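You operate a simulated robot arm through the tools that you are given. There is no shell and no other tool.

You run a simulated two-armed robot. Do the job below in one go: nothing can be reset, and whatever is moved stays where it is left.

Task
Test the red button: start the machine, hit it, free it and reset.
Fine: it ends on READY; leave the dials and the black button.

The check looks at the end state, three seconds after you hand in, the way a careful person would. Anything else that was tipped, shoved, dropped, spilled or broken makes it a failure.

Robot
Two 7-joint arms with two-finger grippers on one trunk that stands fixed in place. Base frame: the origin is at the foot of the trunk, x ahead of it, y to its left, z up; the work surface is at about z = 1. Lengths are in m, angles in rad, forces in N, time in s.
The left shoulder is at [0.025, 0.16, 1.357], the right one opposite. With the tool pointing down near the work surface each hand reaches from about 0.24 to 0.72 m from the base axis, measured 20 degrees to its own side. Payload 2.45 kg a hand.
The TCP of each hand is the grasp point between the finger pads, 0.026 m short of the fingertips. In the tool frame z runs along the fingers and y along their closing line. The gripper opens to 0.096 m. The gripper's body begins 0.069 m behind the TCP.
Orientation is told as [roll, pitch, yaw] about the base's x, y, z axes, in that order, counted from this pose: with the fingers straight down and closing along the base's y, the tool's x points along the base's -x, its y along +y and its z along -z.

Tools
- The arms move only by the tool nudge_tool. It takes "left_commands", "right_commands" or both (then of equal length, played together; a hand with none holds still); each is a list of rows, each an object (a shift or turn left out is 0, a gripper value left out holds the last) with "dr": the turn, a rotation vector about the tool's x, y, z in units of 4 degrees (1.0 is 4 degrees), a list of three; "travel": the shift along the tool's x, y, z in units of 40 mm (1.0 is 40 mm), a list of three; "grip": the opening in per cent of the stroke, from 0 (shut) to 100 (fully open). In form: [{"dr": [wx, wy, wz], "travel": [tx, ty, tz], "grip": grip}, ...]. A call has 1 to 20 rows; each row shifts and turns the commanded pose from where the row before left it, along the tool's axes as they then stand. A call with a number of a shift or a turn outside -1 to 1 is refused whole. Each row takes 0.2 s and may step no farther than 0.05 m and 0.15 rad from the row before; otherwise, or with a gripper value out of range, the whole call is refused. Where a pose cannot be reached the arm comes as near as it can. A force on the tool above 80 N (or 10 N above the force at the start of the call, whichever is more), or a blocked arm, ends the call early, and 0.2 s more pass. Each finger halts on what it meets, pressing with about 40 N; the grip force reading is that of the motor and also rises with nothing between the fingers. The clock runs only during rows and for 0.2 s after the last one: add rows that do not move to give the fingers time. It gives the time, the measured TCP pose, the force on the tool (base axes), the opening and the grip force at its end, in the units of the frame above (readings bear some noise), with the torque about the TCP (base axes, N m) and any sound that the robot's microphone picked up, and new pictures: "pictures" is both (left out), scene, wrist or none (wrist: the cameras of the hands that moved).
- Cameras (640 x 400 px; columns grow to the right, rows downward): "scene" is now at [0.0587, -0.0328, 1.8294]; the picture's right is [-0.42, -0.91, 0.00], its down [-0.68, 0.32, -0.66] and it looks along [0.60, -0.28, -0.75] (base axes); focal length 337 px, centre (320, 200). "left" rides on the left gripper at [0.082, -0.003, -0.098] in its tool frame; the picture's right is [0.04, 1.00, 0.00], its down [-0.73, 0.03, -0.68] and it looks along [-0.68, 0.03, 0.73] (tool axes); focal length 256 px, centre (320, 200). "right" rides on the right gripper at [0.082, 0.003, -0.098] in its tool frame; the picture's right is [-0.04, 1.00, 0.00], its down [-0.73, -0.03, -0.68] and it looks along [-0.68, -0.03, 0.73] (tool axes); focal length 256 px, centre (320, 200). There is no depth. A picture from a camera that has moved, and an enlarged one, comes with that camera's place and axes in the base frame and with its lens.
- lift_body(by): slides the trunk up (or, below 0, down) by that many m; the arms and the scene camera ride with it, the base frame stays. It gives what a move gives, with no picture.
- turn_head(pan, tilt): turns the head with the scene camera to pan (to the left, within 2.094 rad either way) and tilt (down, from -0.506 to 1.204), counted from straight ahead of the robot. It gives what a move gives, and a new picture of the scene camera.
- zoom(camera, box): a new picture of the part [left, top, right, bottom] of that camera's present view, enlarged. The clock stands still meanwhile.
- job_done(): hands the job in; it is judged then, once.

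Nothing tells you positions but the pictures and the camera data. Unless the task says otherwise, let go and move clear before handing in.

The tools are called as a command line: name --argument value ..., lists and objects as JSON in quotes. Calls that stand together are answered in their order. nudge_tool: Moves the arms, as the interface text tells. Its arguments: {"type":"object","properties":{"left_commands":{"type":"array","items":{"type":"object","properties":{"dr":{"type":"array","items":{"type":"number"}},"travel":{"type":"array","items":{"type":"number"}},"grip":{"type":"number"}}}},"right_commands":{"type":"array","items":{"type":"object","properties":{"dr":{"type":"array","items":{"type":"number"}},"travel":{"type":"array","items":{"type":"number"}},"grip":{"type":"number"}}}},"pictures":{"type":"string","enum":["both","scene","wrist","none"]}},"required":[]} The other tools are called the same way: lift_body (by) slides the trunk up or down; turn_head (pan, tilt) turns the head that bears the scene camera; zoom (camera, box) takes an enlarged picture of a part of a camera's view; job_done () hands the job in.

At the start:

```text
clock: 0.0
left_position: [0.3828, -0.013, 1.3954]
left_tcp_rot: [0.004, 0.001, 0.0]
left_ft_force: [-0.1, -0.2, 0.4]
left_moment: [-0.02, -0.04, 0.03]
left_opening: 0.0959
left_gripper_force: 0.1
right_position: [0.3629, -0.4765, 1.3891]
right_tcp_rot: [-0.002, -0.001, 0.0]
right_ft_force: [0.3, 0.4, -0.3]
right_moment: [-0.01, 0.03, 0.01]
right_opening: 0.096
right_gripper_force: 0.0
trunk travel left (down, up): [-0.525, 0.042]
head pan, tilt: [-0.435, 0.845]
```

scene: 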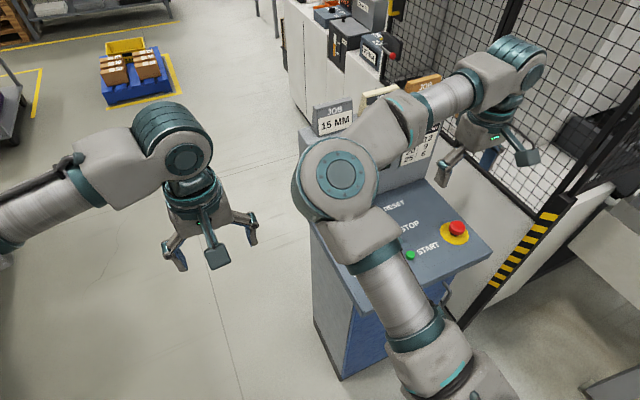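
right: 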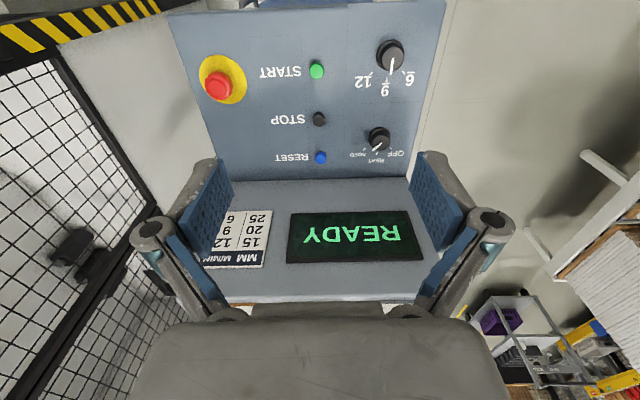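
left: 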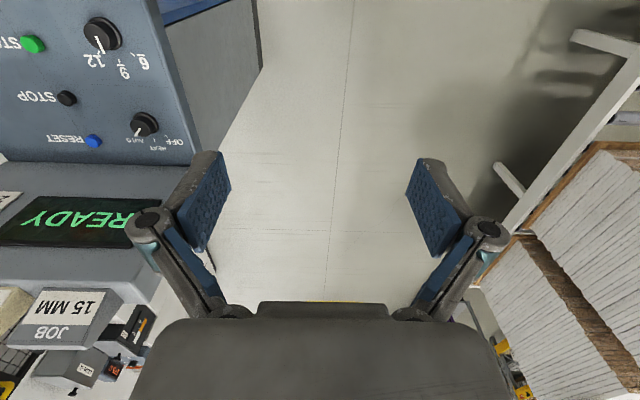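

The right wrist camera shows a control panel with a red mushroom button, START, STOP and RESET buttons, two dials and a screen that reads READY. I'll look closer before moving anything.

zoom --camera "right" --box '[160, 0, 460, 188]'

zoom --camera "scene" --box '[280, 80, 520, 300]'

zoom --camera "right" --box '[160, 130, 460, 318]'

```text
2.13 times, centred on (310, 94) of right
camera zoom: at [0.2807, -0.4736, 1.4886], right [0.04, 1.0, 0.0], down [0.73, -0.03, 0.68], along [0.68, -0.03, -0.73], focal length 545 px, centre (341, 426)
```

zoom: 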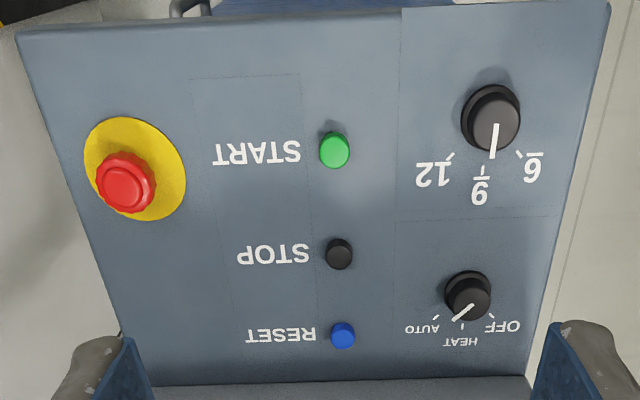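

```text
1.82 times, centred on (400, 190) of scene
camera zoom: at [0.0587, -0.0328, 1.8294], right [-0.42, -0.91, 0.0], down [-0.68, 0.32, -0.66], along [0.6, -0.28, -0.75], focal length 612 px, centre (174, 218)
```

zoom: 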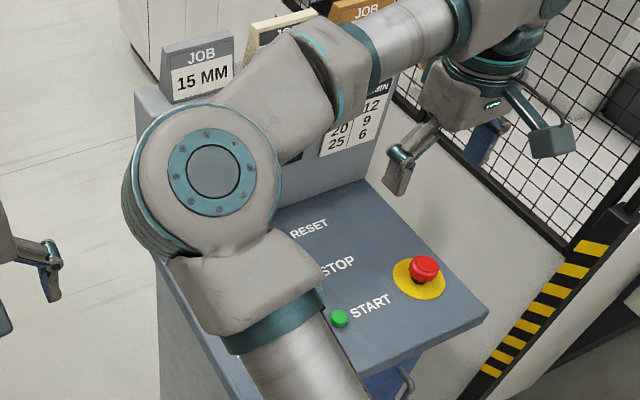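

```text
2.13 times, centred on (310, 224) of right
camera zoom: at [0.2807, -0.4736, 1.4886], right [0.04, 1.0, 0.0], down [0.73, -0.03, 0.68], along [0.68, -0.03, -0.73], focal length 545 px, centre (341, 149)
```

zoom: 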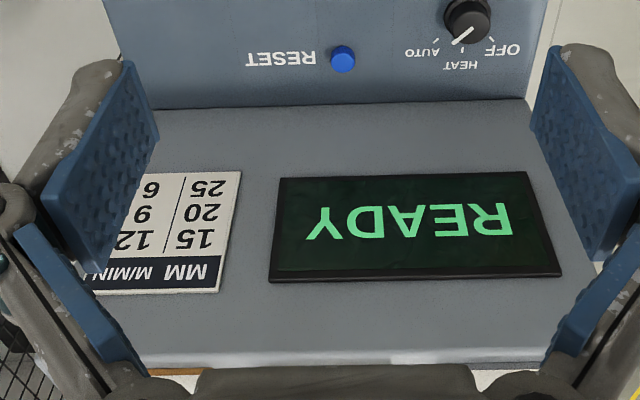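

The panel is flat at about z ≈ 0.99. I place START near [0.42, -0.486], RESET near [0.60, -0.488], and the red mushroom near [0.436, -0.659] with its top at about z ≈ 1.025. I'll close the right gripper and come down partway over START, checking the arm as it goes.

nudge_tool --right_commands '[{"travel": [-0.18, -0.03, 0.9], "grip": 0}, {"travel": [-0.18, -0.03, 0.9], "grip": 0}, {"travel": [-0.18, -0.03, 0.9], "grip": 0}, {"travel": [-0.18, -0.03, 0.9], "grip": 0}, {"travel": [-0.18, -0.03, 0.9], "grip": 0}, {"travel": [0, 0, 0], "grip": 0}]'

```text
clock: 1.4
left_position: [0.379, -0.0108, 1.3962]
left_tcp_rot: [0.002, -0.002, -0.001]
left_ft_force: [0.3, -0.4, 0.0]
left_moment: [0.0, -0.01, 0.0]
left_opening: 0.0962
left_gripper_force: 0.1
right_position: [0.3919, -0.4826, 1.2099]
right_tcp_rot: [-0.002, -0.004, 0.0]
right_ft_force: [-1.0, 0.2, 0.0]
right_moment: [0.0, -0.05, 0.01]
right_opening: 0.0
right_gripper_force: 28.4
trunk travel left (down, up): [-0.525, 0.042]
head pan, tilt: [-0.435, 0.845]
camera scene: at [0.059, -0.0331, 1.8294], right [-0.42, -0.91, 0.0], down [-0.68, 0.32, -0.66], along [0.6, -0.28, -0.75], focal length 337 px, centre (320, 200)
camera right: at [0.3115, -0.48, 1.3085], right [0.04, 1.0, 0.0], down [0.73, -0.03, 0.68], along [0.68, -0.03, -0.73], focal length 256 px, centre (320, 200)
```

scene: 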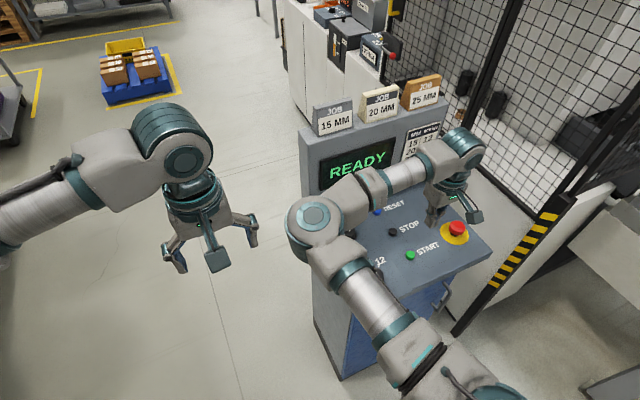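
right: 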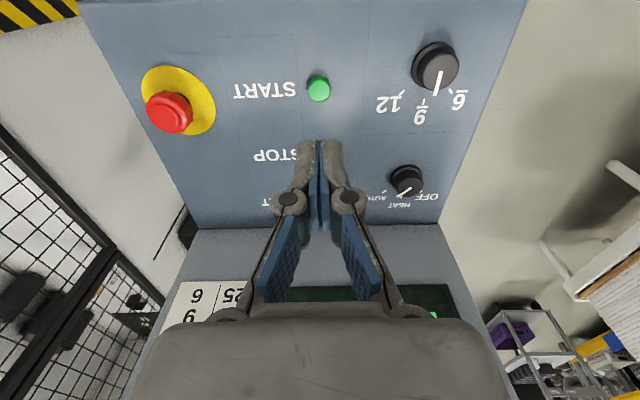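

The arm comes down cleanly and the scene camera can now read the screen. I'll zoom in to refine the button positions.

zoom --camera "right" --box '[110, 40, 350, 190]'

zoom --camera "scene" --box '[340, 180, 500, 280]'

```text
2.67 times, centred on (230, 115) of right
camera zoom: at [0.3115, -0.48, 1.3085], right [0.04, 1.0, 0.0], down [0.73, -0.03, 0.68], along [0.68, -0.03, -0.73], focal length 683 px, centre (560, 427)
```

zoom: 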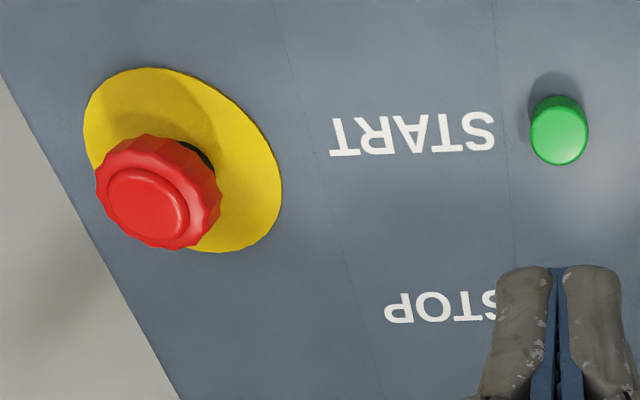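

```text
4.00 times, centred on (420, 230) of scene
camera zoom: at [0.059, -0.0331, 1.8294], right [-0.42, -0.91, 0.0], down [-0.68, 0.32, -0.66], along [0.6, -0.28, -0.75], focal length 1347 px, centre (-80, 80)
```

zoom: 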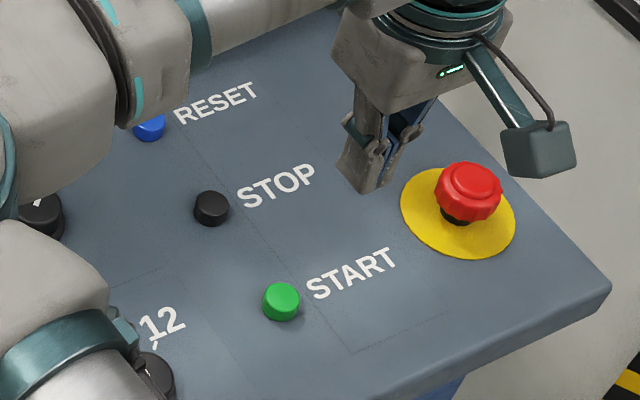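

I now place the top of START at about [0.420, -0.485, 1.004] and the top of the red cap at about [0.434, -0.6625, 1.031]. Next I'll hover just above START with the fingers closed.

nudge_tool --right_commands '[{"travel": [-0.17, -0.012, 0.84], "grip": 0}, {"travel": [-0.17, -0.012, 0.84], "grip": 0}, {"travel": [-0.17, -0.012, 0.84], "grip": 0}, {"travel": [-0.16, -0.012, 0.84], "grip": 0}, {"travel": [0, 0, 0], "grip": 0}]'

```text
clock: 2.6
left_position: [0.3797, -0.0133, 1.3957]
left_tcp_rot: [0.003, -0.002, -0.001]
left_ft_force: [-0.1, -0.5, 0.2]
left_moment: [0.04, 0.02, -0.05]
left_opening: 0.0959
left_gripper_force: 0.0
right_position: [0.4202, -0.4851, 1.0738]
right_tcp_rot: [-0.001, -0.002, -0.001]
right_ft_force: [0.3, 0.2, 0.0]
right_moment: [0.0, 0.0, -0.05]
right_opening: 0.0
right_gripper_force: 28.5
trunk travel left (down, up): [-0.525, 0.042]
head pan, tilt: [-0.435, 0.845]
camera scene: at [0.0597, -0.0332, 1.8294], right [-0.42, -0.91, 0.0], down [-0.68, 0.32, -0.66], along [0.6, -0.28, -0.75], focal length 337 px, centre (320, 200)
camera right: at [0.3398, -0.4812, 1.1726], right [0.04, 1.0, 0.0], down [0.73, -0.03, 0.68], along [0.68, -0.03, -0.73], focal length 256 px, centre (320, 200)
```

scene: 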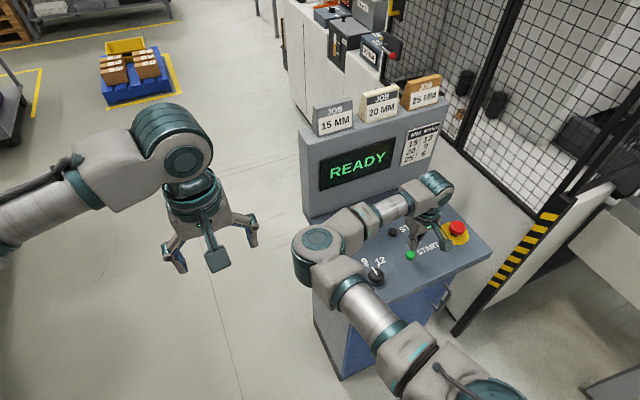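
right: 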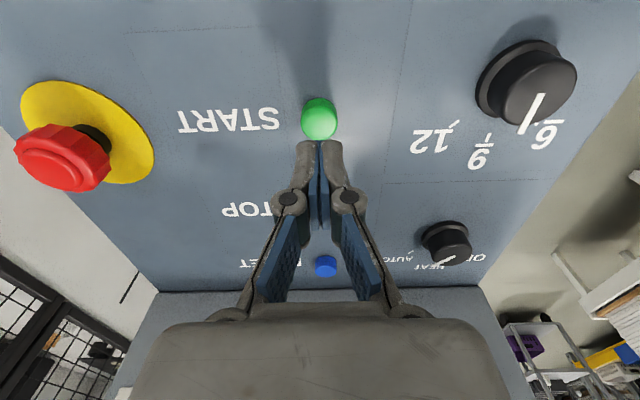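

The fingertips line up over the green START button. I'll lower onto it in small steps and watch the force and the screen.

nudge_tool --right_commands '[{"travel": [0, 0, 0.5], "grip": 0}, {"travel": [0, 0, 0.4]}, {"travel": [0, 0, 0.06]}, {"travel": [0, 0, 0.06]}, {"travel": [0, 0, 0.06]}, {"travel": [0, 0, 0.06]}, {"travel": [0, 0, 0]}]'

```text
clock: 4.2
left_position: [0.3791, -0.0104, 1.3948]
left_tcp_rot: [0.001, -0.002, 0.0]
left_ft_force: [0.4, 0.6, -0.6]
left_moment: [0.03, 0.01, 0.01]
left_opening: 0.0962
left_gripper_force: 0.0
right_position: [0.4213, -0.4856, 1.0323]
right_tcp_rot: [-0.002, -0.004, 0.001]
right_ft_force: [0.8, -4.5, 15.6]
right_moment: [-0.12, 0.05, 0.04]
right_opening: 0.0059
right_gripper_force: 28.8
trunk travel left (down, up): [-0.525, 0.042]
head pan, tilt: [-0.435, 0.845]
heard: click
camera scene: at [0.0569, -0.0313, 1.8297], right [-0.42, -0.91, 0.0], down [-0.68, 0.31, -0.66], along [0.6, -0.28, -0.75], focal length 337 px, centre (320, 200)
camera right: at [0.3397, -0.4813, 1.1305], right [0.04, 1.0, 0.0], down [0.73, -0.03, 0.68], along [0.68, -0.03, -0.73], focal length 256 px, centre (320, 200)
```

scene: 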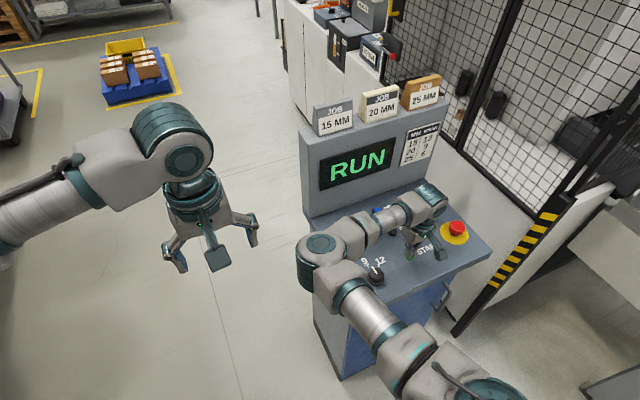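
right: 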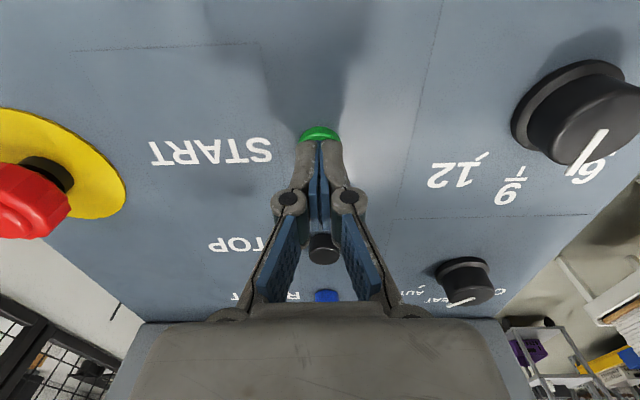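

The button clicked and the screen shows RUN. I'll rise clear and move over the red button.

nudge_tool --right_commands '[{"travel": [0, 0, -0.9], "grip": 0}, {"travel": [0, 0, -0.9]}, {"travel": [-0.065, -0.885, 0]}, {"travel": [-0.065, -0.885, 0]}, {"travel": [-0.065, -0.885, 0]}, {"travel": [-0.065, -0.885, 0]}, {"travel": [-0.065, -0.885, 0]}, {"travel": [0, 0, 0]}]'

```text
clock: 6.0
left_position: [0.3784, -0.0103, 1.396]
left_tcp_rot: [-0.001, -0.001, 0.001]
left_ft_force: [-0.4, 0.5, -0.4]
left_moment: [0.0, 0.0, 0.03]
left_opening: 0.0961
left_gripper_force: 0.0
right_position: [0.4368, -0.6632, 1.1019]
right_tcp_rot: [-0.002, -0.004, 0.0]
right_ft_force: [-0.4, -0.5, 0.2]
right_moment: [0.01, -0.01, 0.01]
right_opening: 0.0
right_gripper_force: 28.4
trunk travel left (down, up): [-0.525, 0.042]
head pan, tilt: [-0.435, 0.845]
camera scene: at [0.0594, -0.0354, 1.8293], right [-0.42, -0.91, 0.0], down [-0.68, 0.32, -0.66], along [0.6, -0.28, -0.75], focal length 337 px, centre (320, 200)
camera right: at [0.3553, -0.6603, 1.2008], right [0.04, 1.0, 0.0], down [0.73, -0.03, 0.68], along [0.68, -0.03, -0.73], focal length 256 px, centre (320, 200)
```

scene: 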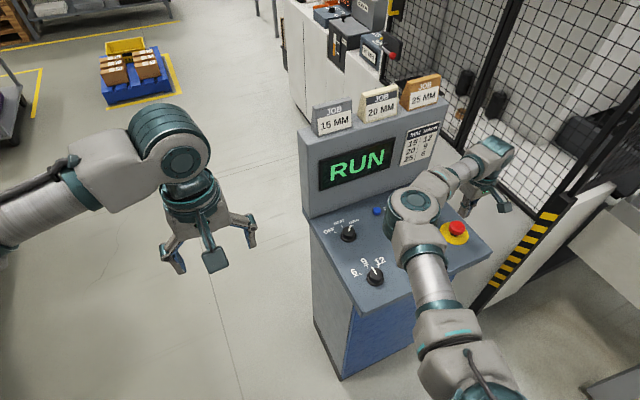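
right: 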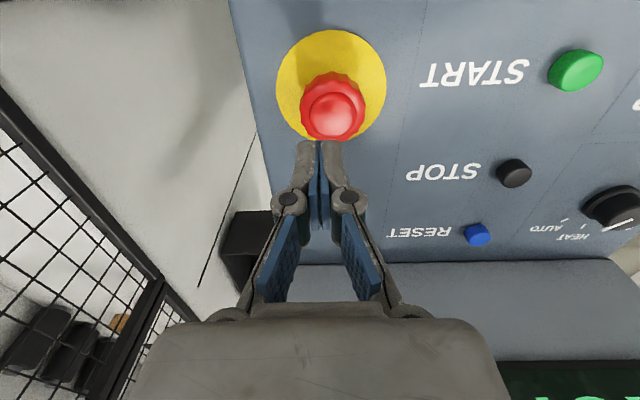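

The wrist view from above suggests the red button is about 10 mm further toward +y than I first estimated. I'll zoom to refine that and to check the cap for release markings.

zoom --camera "right" --box '[260, 20, 400, 150]'

zoom --camera "scene" --box '[410, 180, 510, 260]'

```text
3.08 times, centred on (330, 85) of right
camera zoom: at [0.3553, -0.6603, 1.2008], right [0.04, 1.0, 0.0], down [0.73, -0.03, 0.68], along [0.68, -0.03, -0.73], focal length 788 px, centre (289, 554)
```

zoom: 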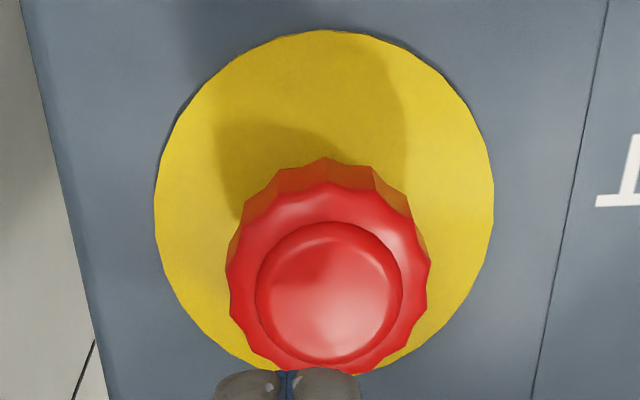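

```text
5.00 times, centred on (460, 220) of scene
camera zoom: at [0.0594, -0.0354, 1.8293], right [-0.42, -0.91, 0.0], down [-0.68, 0.32, -0.66], along [0.6, -0.28, -0.75], focal length 1684 px, centre (-380, 100)
```

zoom: 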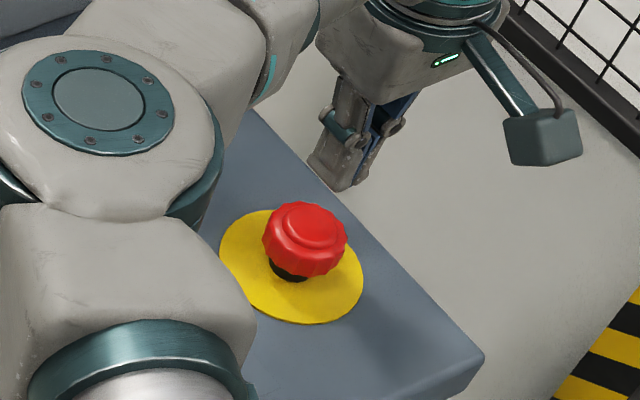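

The cap centre is about [0.431, -0.655], with its top near z ≈ 1.03. It's a scalloped mushroom about 47 mm across with no visible arrows. I'll centre the closed fingers on it and press down in small steps.

nudge_tool --right_commands '[{"travel": [0.125, 0.21, 0], "grip": 0}, {"travel": [0, 0, 0.5]}, {"travel": [0, 0, 0.45]}, {"travel": [0, 0, 0.06]}, {"travel": [0, 0, 0.06]}, {"travel": [0, 0, 0.06]}, {"travel": [0, 0, 0.06]}, {"travel": [0, 0, 0.06]}, {"travel": [0, 0, 0]}]'

```text
clock: 8.0
left_position: [0.3791, -0.0103, 1.3962]
left_tcp_rot: [0.0, -0.002, -0.001]
left_ft_force: [-0.6, 0.4, 0.4]
left_moment: [0.01, -0.01, 0.04]
left_opening: 0.0958
left_gripper_force: 0.0
right_position: [0.4303, -0.6528, 1.0568]
right_tcp_rot: [-0.006, -0.008, -0.001]
right_ft_force: [6.7, -9.2, 29.3]
right_moment: [-0.25, -0.14, 0.02]
right_opening: 0.0062
right_gripper_force: 28.4
trunk travel left (down, up): [-0.525, 0.042]
head pan, tilt: [-0.435, 0.845]
heard: click
camera scene: at [0.0566, -0.0306, 1.8299], right [-0.42, -0.91, 0.0], down [-0.68, 0.31, -0.66], along [0.6, -0.28, -0.75], focal length 337 px, centre (320, 200)
camera right: at [0.3493, -0.6493, 1.1546], right [0.04, 1.0, -0.01], down [0.73, -0.02, 0.68], along [0.68, -0.03, -0.73], focal length 256 px, centre (320, 200)
```

scene: 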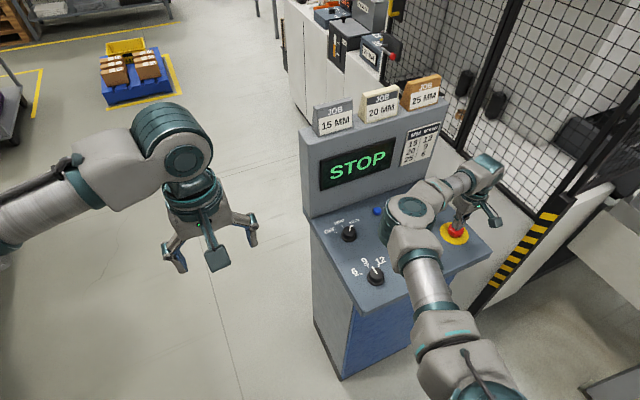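
right: 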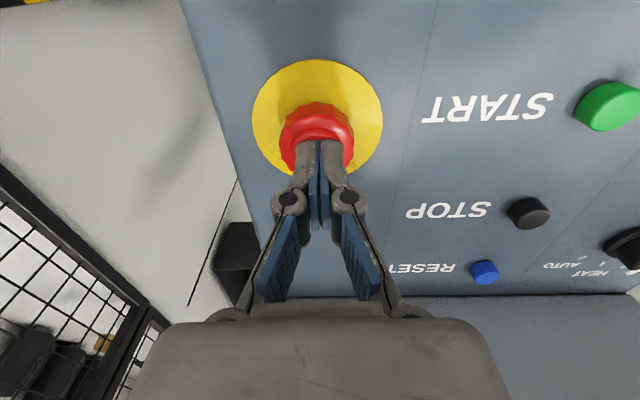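

The screen shows STOP. I'll rise, open the gripper and check whether the red cap has latched down.

nudge_tool --right_commands '[{"travel": [0, 0, -0.7], "grip": 0}, {"travel": [0, 0, -0.75], "grip": 100}, {"travel": [0, 0, 0], "grip": 100}, {"travel": [0, 0, 0], "grip": 100}]'

zoom --camera "right" --box '[240, 0, 420, 160]'

zoom --camera "scene" --box '[410, 180, 510, 260]'

```text
clock: 9.0
left_position: [0.381, -0.0116, 1.3958]
left_tcp_rot: [0.001, -0.001, -0.001]
left_ft_force: [-1.2, 0.1, -0.6]
left_moment: [0.0, 0.02, 0.02]
left_opening: 0.0962
left_gripper_force: 0.0
right_position: [0.4314, -0.6527, 1.1114]
right_tcp_rot: [-0.001, -0.001, 0.0]
right_ft_force: [-0.9, 0.4, 0.5]
right_moment: [-0.04, 0.01, 0.01]
right_opening: 0.0959
right_gripper_force: 0.1
trunk travel left (down, up): [-0.525, 0.042]
head pan, tilt: [-0.435, 0.845]
camera scene: at [0.0601, -0.0327, 1.8293], right [-0.42, -0.91, 0.0], down [-0.68, 0.32, -0.66], along [0.6, -0.28, -0.75], focal length 337 px, centre (320, 200)
camera right: at [0.3499, -0.6496, 1.2099], right [0.04, 1.0, 0.0], down [0.73, -0.03, 0.68], along [0.68, -0.03, -0.73], focal length 256 px, centre (320, 200)
```

scene: 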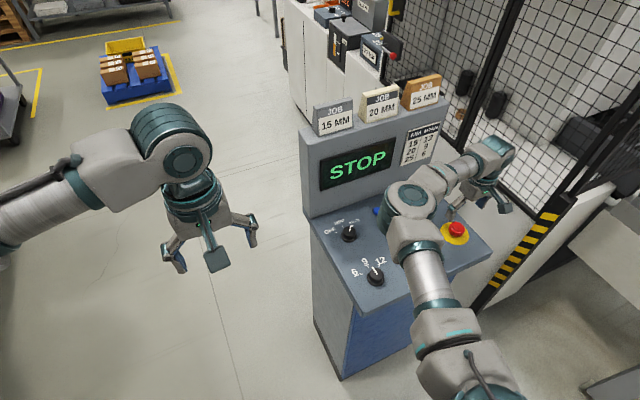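
right: 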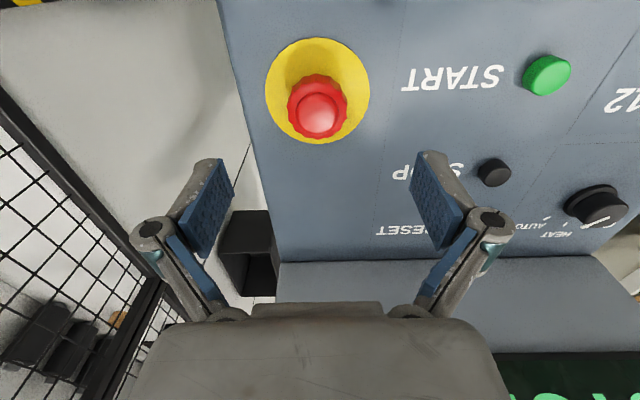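

```text
2.50 times, centred on (330, 80) of right
camera zoom: at [0.3499, -0.6496, 1.2099], right [0.04, 1.0, 0.0], down [0.73, -0.03, 0.68], along [0.68, -0.03, -0.73], focal length 640 px, centre (295, 500)
```

zoom: 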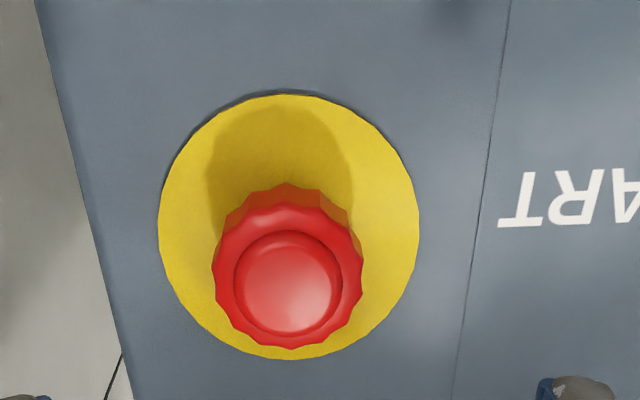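

```text
5.00 times, centred on (460, 220) of scene
camera zoom: at [0.0601, -0.0327, 1.8293], right [-0.42, -0.91, 0.0], down [-0.68, 0.32, -0.66], along [0.6, -0.28, -0.75], focal length 1684 px, centre (-380, 100)
```

zoom: 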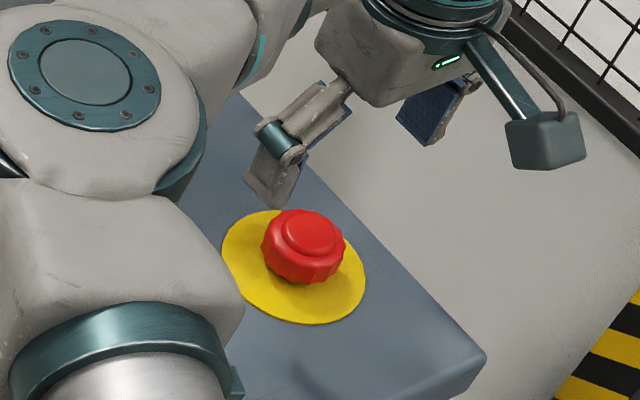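

The cap has latched: it sits lower and the stem is hidden. I'll straddle it with open fingers, come down to cap height and check before closing.

nudge_tool --right_commands '[{"travel": [0, -0.055, 0.6], "grip": 100}, {"travel": [0, 0, 0.6]}, {"travel": [0, 0, 0.5]}, {"travel": [0, 0, 0.2]}, {"travel": [0, 0, 0]}]'

zoom --camera "right" --box '[180, 40, 460, 220]'

zoom --camera "scene" --box '[410, 180, 510, 260]'

```text
clock: 10.2
left_position: [0.3803, -0.0116, 1.3972]
left_tcp_rot: [0.002, 0.0, 0.0]
left_ft_force: [-0.4, -0.2, -0.8]
left_moment: [0.05, -0.01, -0.01]
left_opening: 0.0958
left_gripper_force: 0.0
right_position: [0.4321, -0.6573, 1.0347]
right_tcp_rot: [-0.003, -0.004, 0.001]
right_ft_force: [-0.3, 0.5, 0.2]
right_moment: [0.01, -0.03, -0.01]
right_opening: 0.0959
right_gripper_force: 0.1
trunk travel left (down, up): [-0.525, 0.042]
head pan, tilt: [-0.435, 0.845]
camera scene: at [0.0593, -0.0355, 1.8293], right [-0.42, -0.91, 0.0], down [-0.68, 0.32, -0.66], along [0.6, -0.28, -0.75], focal length 337 px, centre (320, 200)
camera right: at [0.35, -0.6532, 1.1332], right [0.04, 1.0, 0.0], down [0.73, -0.03, 0.68], along [0.68, -0.03, -0.73], focal length 256 px, centre (320, 200)
```

scene: 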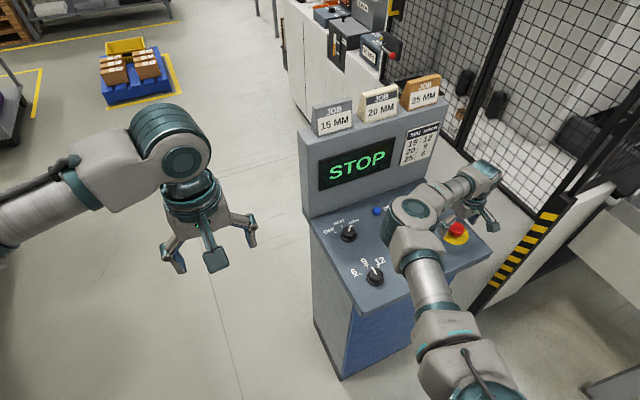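
right: 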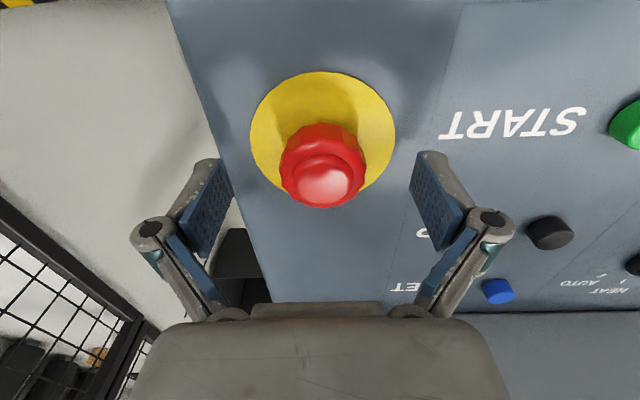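

```text
2.22 times, centred on (320, 130) of right
camera zoom: at [0.35, -0.6532, 1.1332], right [0.04, 1.0, 0.0], down [0.73, -0.03, 0.68], along [0.68, -0.03, -0.73], focal length 569 px, centre (320, 356)
```

zoom: 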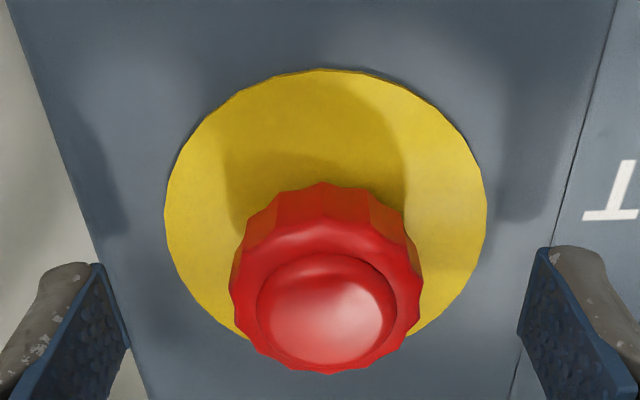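

```text
5.00 times, centred on (460, 220) of scene
camera zoom: at [0.0593, -0.0355, 1.8293], right [-0.42, -0.91, 0.0], down [-0.68, 0.32, -0.66], along [0.6, -0.28, -0.75], focal length 1684 px, centre (-380, 100)
```

zoom: 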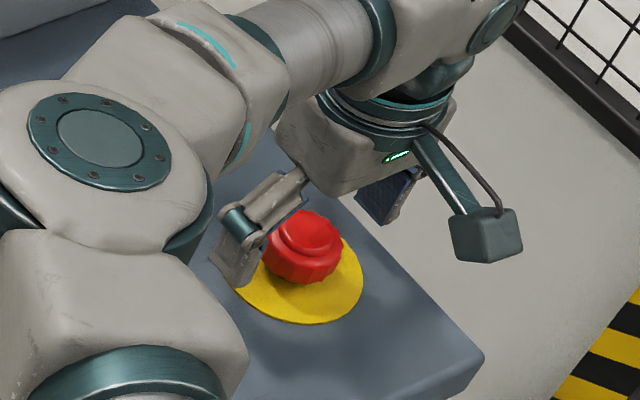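

The hand is centred on the cap and the fingertips are still above the plate. I'll go 4 mm lower and close on the cap.

nudge_tool --right_commands '[{"travel": [0, 0, 0.1], "grip": 100}, {"travel": [0, 0, 0], "grip": 30}, {"travel": [0, 0, 0], "grip": 30}, {"travel": [0, 0, 0], "grip": 30}]'

zoom --camera "right" --box '[180, 40, 460, 220]'

```text
clock: 11.2
left_position: [0.3792, -0.0108, 1.3961]
left_tcp_rot: [-0.001, -0.002, 0.001]
left_ft_force: [0.0, -0.2, 0.3]
left_moment: [-0.02, 0.02, 0.01]
left_opening: 0.0956
left_gripper_force: 0.0
right_position: [0.4317, -0.6539, 1.0314]
right_tcp_rot: [0.001, -0.002, 0.0]
right_ft_force: [-0.7, 5.0, -0.1]
right_moment: [-0.01, -0.02, 0.02]
right_opening: 0.0421
right_gripper_force: 44.7
trunk travel left (down, up): [-0.525, 0.042]
head pan, tilt: [-0.435, 0.845]
camera scene: at [0.0592, -0.0329, 1.8294], right [-0.42, -0.91, 0.0], down [-0.68, 0.32, -0.66], along [0.6, -0.28, -0.75], focal length 337 px, centre (320, 200)
camera right: at [0.35, -0.6518, 1.1303], right [0.04, 1.0, 0.0], down [0.73, -0.03, 0.68], along [0.68, -0.03, -0.73], focal length 256 px, centre (320, 200)
```

scene: 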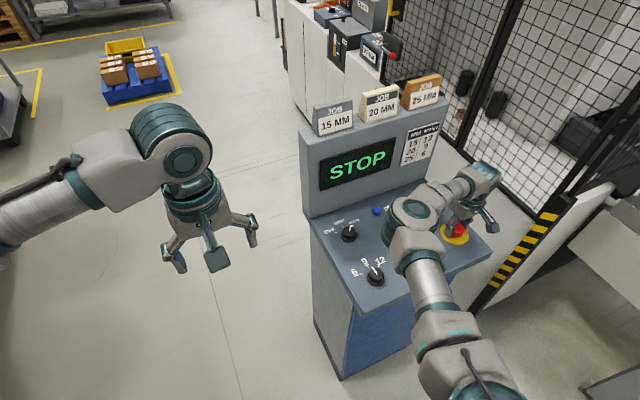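
right: 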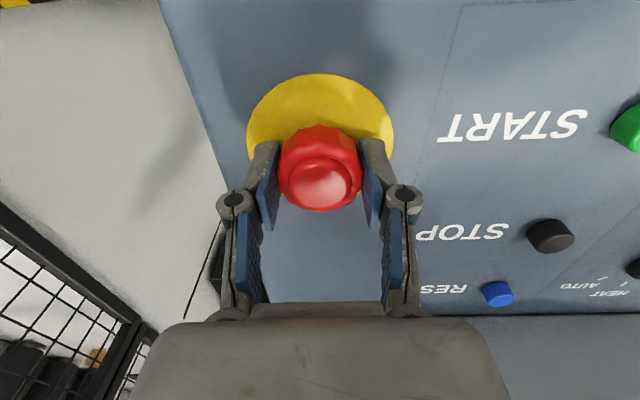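

```text
2.22 times, centred on (320, 130) of right
camera zoom: at [0.35, -0.6518, 1.1303], right [0.04, 1.0, 0.0], down [0.73, -0.03, 0.68], along [0.68, -0.03, -0.73], focal length 569 px, centre (320, 356)
```

zoom: 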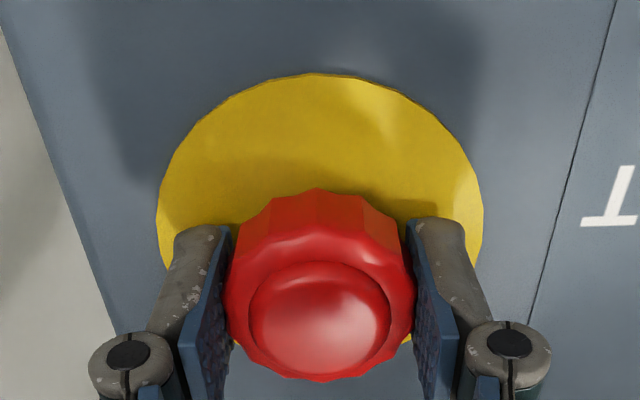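

The cap is held, with the opening at 42 mm and the fingers pressing. Next I'll twist it clockwise as seen from above (+z of the tool), starting with a modest angle.

nudge_tool --right_commands '[{"dr": [0, 0, 0.7], "travel": [0, 0.03, 0], "grip": 30}, {"dr": [0, 0, 0.8]}, {"dr": [0, 0, 0.8]}, {"dr": [0, 0, 0.8]}, {"dr": [0, 0, 0.8]}, {"dr": [0, 0, 0.8]}, {"dr": [0, 0, 0]}]'

zoom --camera "right" --box '[180, 40, 460, 220]'

```text
clock: 12.8
left_position: [0.3809, -0.0128, 1.3965]
left_tcp_rot: [0.001, -0.002, 0.001]
left_ft_force: [-1.0, 0.1, -0.3]
left_moment: [-0.02, 0.0, 0.01]
left_opening: 0.0963
left_gripper_force: 0.0
right_position: [0.4316, -0.6555, 1.0326]
right_tcp_rot: [0.001, -0.005, -0.327]
right_ft_force: [0.2, -1.7, 0.4]
right_moment: [-0.07, -0.02, 0.07]
right_opening: 0.0421
right_gripper_force: 45.2
trunk travel left (down, up): [-0.525, 0.042]
head pan, tilt: [-0.435, 0.845]
camera scene: at [0.0595, -0.036, 1.8293], right [-0.42, -0.91, 0.0], down [-0.68, 0.32, -0.66], along [0.6, -0.28, -0.75], focal length 337 px, centre (320, 200)
camera right: at [0.3554, -0.6261, 1.1302], right [0.36, 0.93, 0.0], down [0.68, -0.26, 0.68], along [0.64, -0.25, -0.73], focal length 256 px, centre (320, 200)
```

scene: 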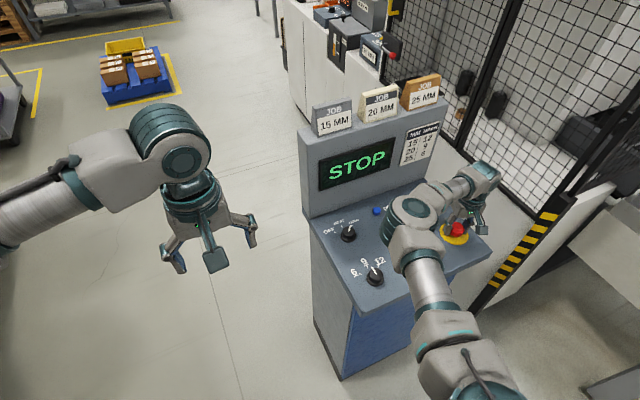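
right: 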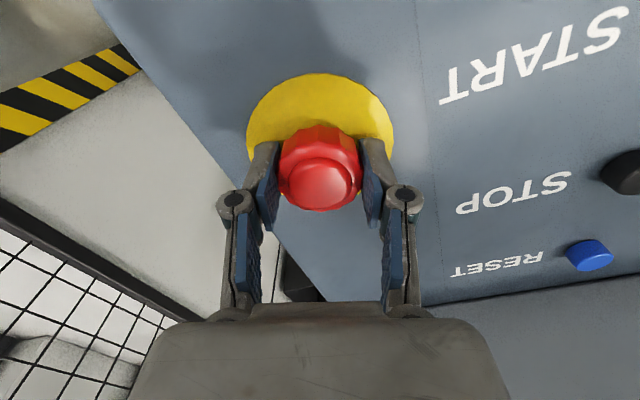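

```text
2.22 times, centred on (320, 130) of right
camera zoom: at [0.3554, -0.6261, 1.1302], right [0.36, 0.93, 0.0], down [0.68, -0.26, 0.68], along [0.64, -0.25, -0.73], focal length 569 px, centre (320, 356)
```

zoom: 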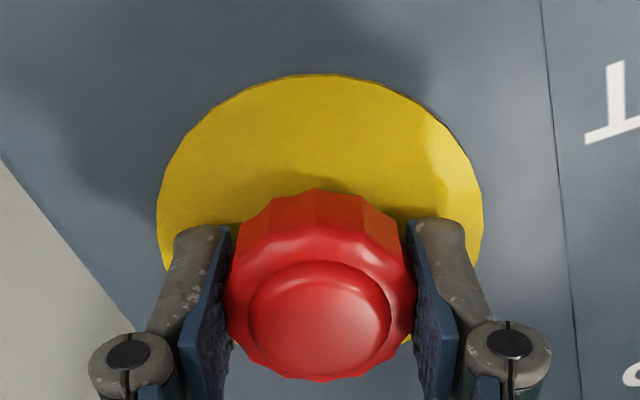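

The cap turns with the hand (about 19° so far) with only a light torque. I'll keep twisting clockwise and listen for the release.

nudge_tool --right_commands '[{"dr": [0, 0, 0.8], "grip": 30}, {"dr": [0, 0, 0.8]}, {"dr": [0, 0, 0.8]}, {"dr": [0, 0, 0.8]}, {"dr": [0, 0, 0.8]}, {"dr": [0, 0, 0.8]}, {"dr": [0, 0, 0]}]'

zoom --camera "right" --box '[180, 40, 460, 220]'

```text
clock: 14.4
left_position: [0.3804, -0.014, 1.394]
left_tcp_rot: [0.002, -0.002, 0.001]
left_ft_force: [-0.3, 0.1, -0.5]
left_moment: [0.01, -0.02, 0.01]
left_opening: 0.096
left_gripper_force: 0.0
right_position: [0.4326, -0.6562, 1.0305]
right_tcp_rot: [0.001, -0.005, -0.663]
right_ft_force: [2.1, -10.4, 4.8]
right_moment: [-0.26, -0.12, 0.02]
right_opening: 0.0421
right_gripper_force: 44.4
trunk travel left (down, up): [-0.525, 0.042]
head pan, tilt: [-0.435, 0.845]
camera scene: at [0.0594, -0.0394, 1.8293], right [-0.42, -0.91, 0.0], down [-0.68, 0.32, -0.66], along [0.6, -0.28, -0.75], focal length 337 px, centre (320, 200)
camera right: at [0.3689, -0.6031, 1.1295], right [0.65, 0.76, 0.0], down [0.56, -0.47, 0.68], along [0.52, -0.44, -0.73], focal length 256 px, centre (320, 200)
```

scene: 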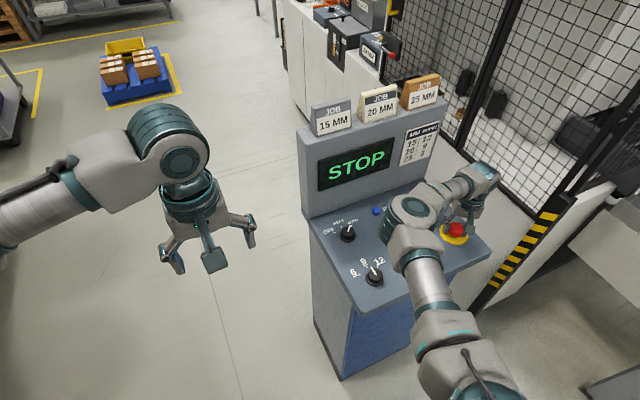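
right: 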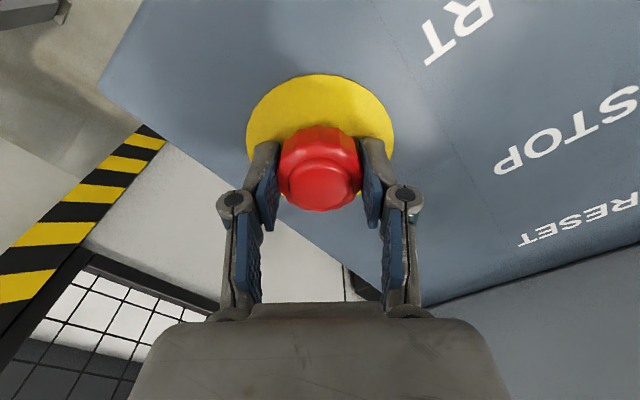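

```text
2.22 times, centred on (320, 130) of right
camera zoom: at [0.3689, -0.6031, 1.1295], right [0.65, 0.76, 0.0], down [0.56, -0.47, 0.68], along [0.52, -0.44, -0.73], focal length 569 px, centre (320, 356)
```

zoom: 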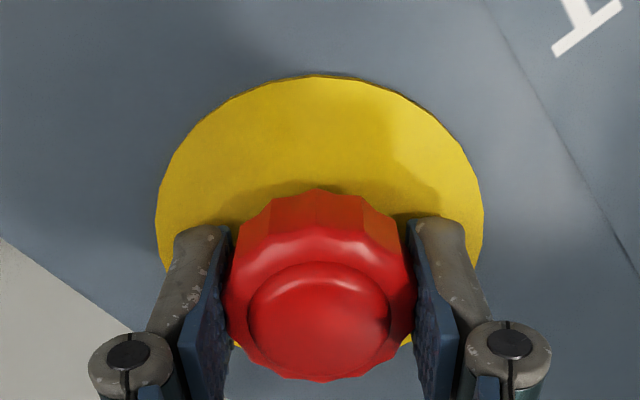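

I've turned about 38° with no click yet, and a small upward force has appeared, as if the cap wants to rise. I'll turn further and ease up by a millimetre or two.

nudge_tool --right_commands '[{"dr": [0, 0, 0.8], "travel": [-0.02, -0.03, 0], "grip": 30}, {"dr": [0, 0, 0.8]}, {"dr": [0, 0, 0.8]}, {"dr": [0, 0, 0.8], "travel": [0, 0, -0.03]}, {"dr": [0, 0, 0], "travel": [0, 0, -0.03]}, {"dr": [0, 0, 0]}]'

zoom --camera "right" --box '[180, 40, 460, 220]'

```text
clock: 15.8
left_position: [0.3795, -0.0122, 1.3968]
left_tcp_rot: [0.002, -0.002, -0.001]
left_ft_force: [0.8, -0.3, -0.2]
left_moment: [-0.03, -0.01, 0.01]
left_opening: 0.0961
left_gripper_force: 0.0
right_position: [0.4309, -0.6552, 1.0347]
right_tcp_rot: [0.0, -0.001, -0.887]
right_ft_force: [-3.7, 0.3, 3.1]
right_moment: [0.19, 0.37, 0.58]
right_opening: 0.0422
right_gripper_force: 44.5
trunk travel left (down, up): [-0.525, 0.042]
head pan, tilt: [-0.435, 0.845]
camera scene: at [0.0578, -0.0344, 1.8294], right [-0.42, -0.91, 0.0], down [-0.68, 0.32, -0.66], along [0.6, -0.28, -0.75], focal length 337 px, centre (320, 200)
camera right: at [0.3813, -0.5901, 1.1329], right [0.8, 0.6, 0.0], down [0.44, -0.59, 0.68], along [0.41, -0.54, -0.73], focal length 256 px, centre (320, 200)
```

scene: 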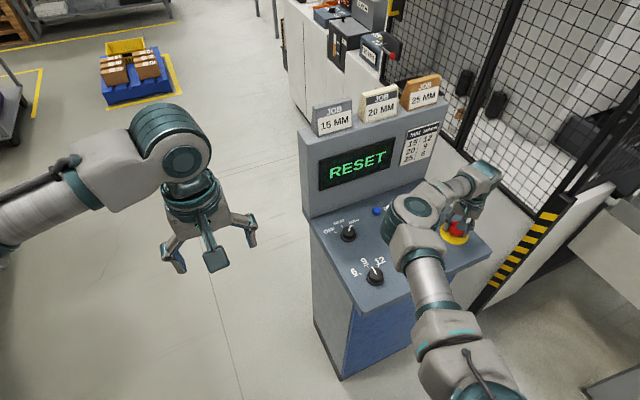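
right: 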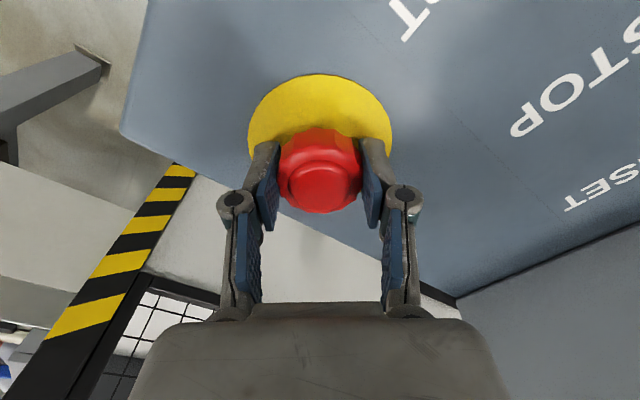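

```text
2.22 times, centred on (320, 130) of right
camera zoom: at [0.3813, -0.5901, 1.1329], right [0.8, 0.6, 0.0], down [0.44, -0.59, 0.68], along [0.41, -0.54, -0.73], focal length 569 px, centre (320, 356)
```

zoom: 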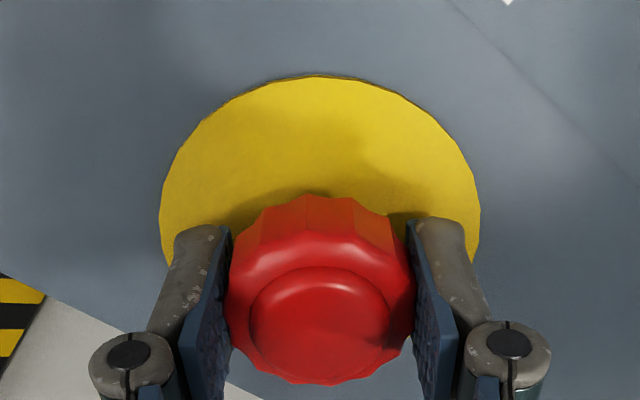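

The screen now asks for RESET, so the button is freed. I'll open the fingers in place, let the cap spring up, and then rise straight up.

nudge_tool --right_commands '[{"grip": 100}, {"grip": 100}, {"grip": 100}, {"travel": [0, 0, -0.5]}, {"travel": [0, 0, -0.8]}, {"travel": [0, 0, -0.8]}, {"travel": [0, 0, 0]}]'

zoom --camera "scene" --box '[410, 180, 510, 260]'

```text
clock: 17.4
left_position: [0.3807, -0.012, 1.3948]
left_tcp_rot: [0.002, -0.001, -0.001]
left_ft_force: [0.2, 0.2, 0.2]
left_moment: [0.01, 0.02, 0.0]
left_opening: 0.0961
left_gripper_force: 0.1
right_position: [0.432, -0.6554, 1.1161]
right_tcp_rot: [0.002, -0.003, -0.887]
right_ft_force: [0.4, -0.4, -0.2]
right_moment: [0.01, 0.02, -0.04]
right_opening: 0.0962
right_gripper_force: 0.1
trunk travel left (down, up): [-0.525, 0.042]
head pan, tilt: [-0.435, 0.845]
camera scene: at [0.0595, -0.0348, 1.8293], right [-0.42, -0.91, 0.0], down [-0.68, 0.32, -0.66], along [0.6, -0.28, -0.75], focal length 337 px, centre (320, 200)
camera right: at [0.3828, -0.5903, 1.214], right [0.8, 0.6, 0.0], down [0.44, -0.59, 0.68], along [0.41, -0.54, -0.73], focal length 256 px, centre (320, 200)
```

scene: 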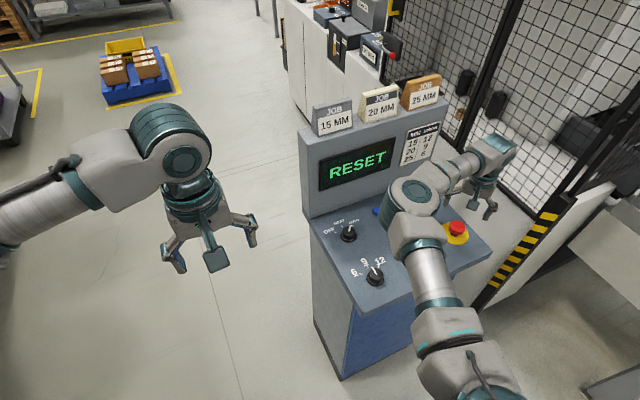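
right: 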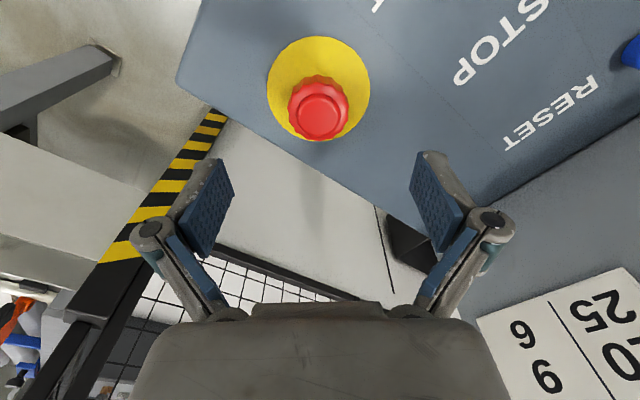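

```text
5.00 times, centred on (460, 220) of scene
camera zoom: at [0.0595, -0.0348, 1.8293], right [-0.42, -0.91, 0.0], down [-0.68, 0.32, -0.66], along [0.6, -0.28, -0.75], focal length 1684 px, centre (-380, 100)
```

zoom: 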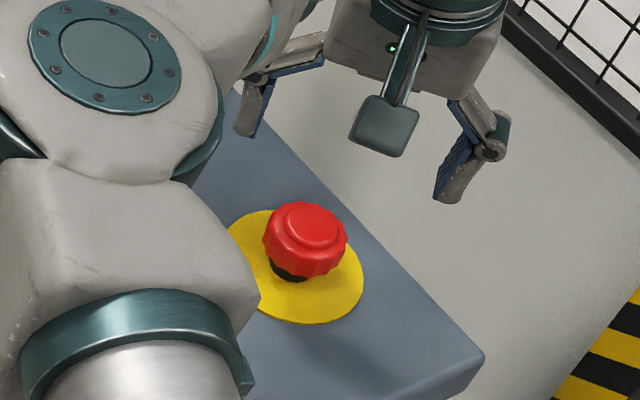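

The red cap is back up with its stem visible, and the screen still asks for RESET. I'll turn the hand back to straight, close the fingers and rise a little before heading to the blue button at about [0.601, -0.486].

nudge_tool --right_commands '[{"dr": [0, 0, -0.977], "travel": [0, 0, -0.2], "grip": 0}, {"dr": [0, 0, -0.977], "travel": [0, 0, -0.2]}, {"dr": [0, 0, -0.977], "travel": [0, 0, -0.2]}, {"dr": [0, 0, -0.977]}, {"dr": [0, 0, -0.977]}, {"dr": [0, 0, -0.977]}, {"dr": [0, 0, -0.977]}, {"dr": [0, 0, -0.977]}, {"dr": [0, 0, -0.977]}, {"dr": [0, 0, -0.977]}, {"dr": [0, 0, -0.977]}, {"dr": [0, 0, -0.977]}, {"dr": [0, 0, -0.977]}, {"dr": [0, 0, 0]}]'

```text
clock: 20.4
left_position: [0.3796, -0.0117, 1.3973]
left_tcp_rot: [0.001, -0.001, -0.001]
left_ft_force: [-0.4, -0.3, 1.1]
left_moment: [-0.02, 0.02, 0.01]
left_opening: 0.0959
left_gripper_force: 0.1
right_position: [0.4291, -0.6559, 1.1428]
right_tcp_rot: [-0.002, -0.003, 0.002]
right_ft_force: [1.3, -0.2, -0.3]
right_moment: [0.02, 0.02, -0.01]
right_opening: 0.0003
right_gripper_force: 28.5
trunk travel left (down, up): [-0.525, 0.042]
head pan, tilt: [-0.435, 0.845]
camera scene: at [0.0593, -0.0352, 1.8293], right [-0.42, -0.91, 0.0], down [-0.68, 0.32, -0.66], along [0.6, -0.28, -0.75], focal length 337 px, centre (320, 200)
camera right: at [0.3478, -0.6529, 1.2402], right [0.04, 1.0, 0.0], down [0.73, -0.03, 0.68], along [0.68, -0.03, -0.73], focal length 256 px, centre (320, 200)
```

scene: 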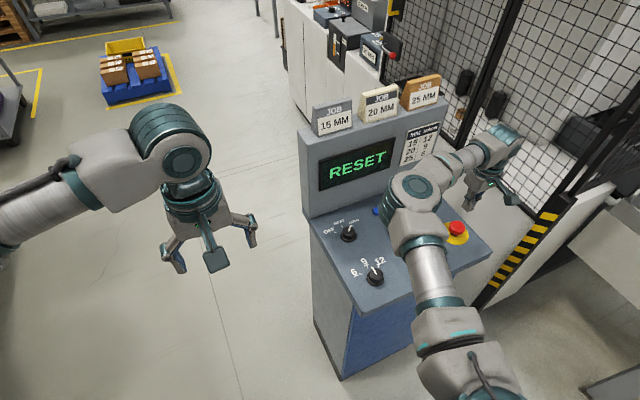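
right: 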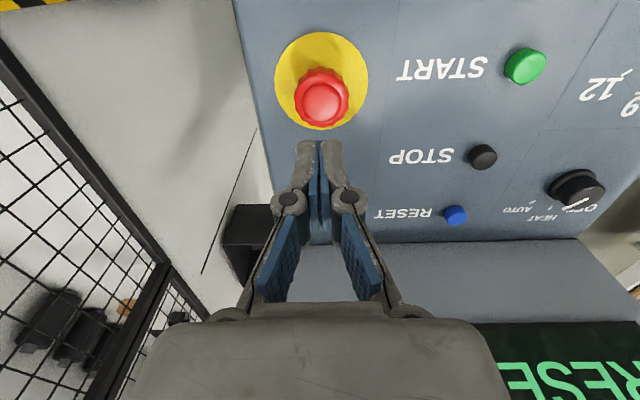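

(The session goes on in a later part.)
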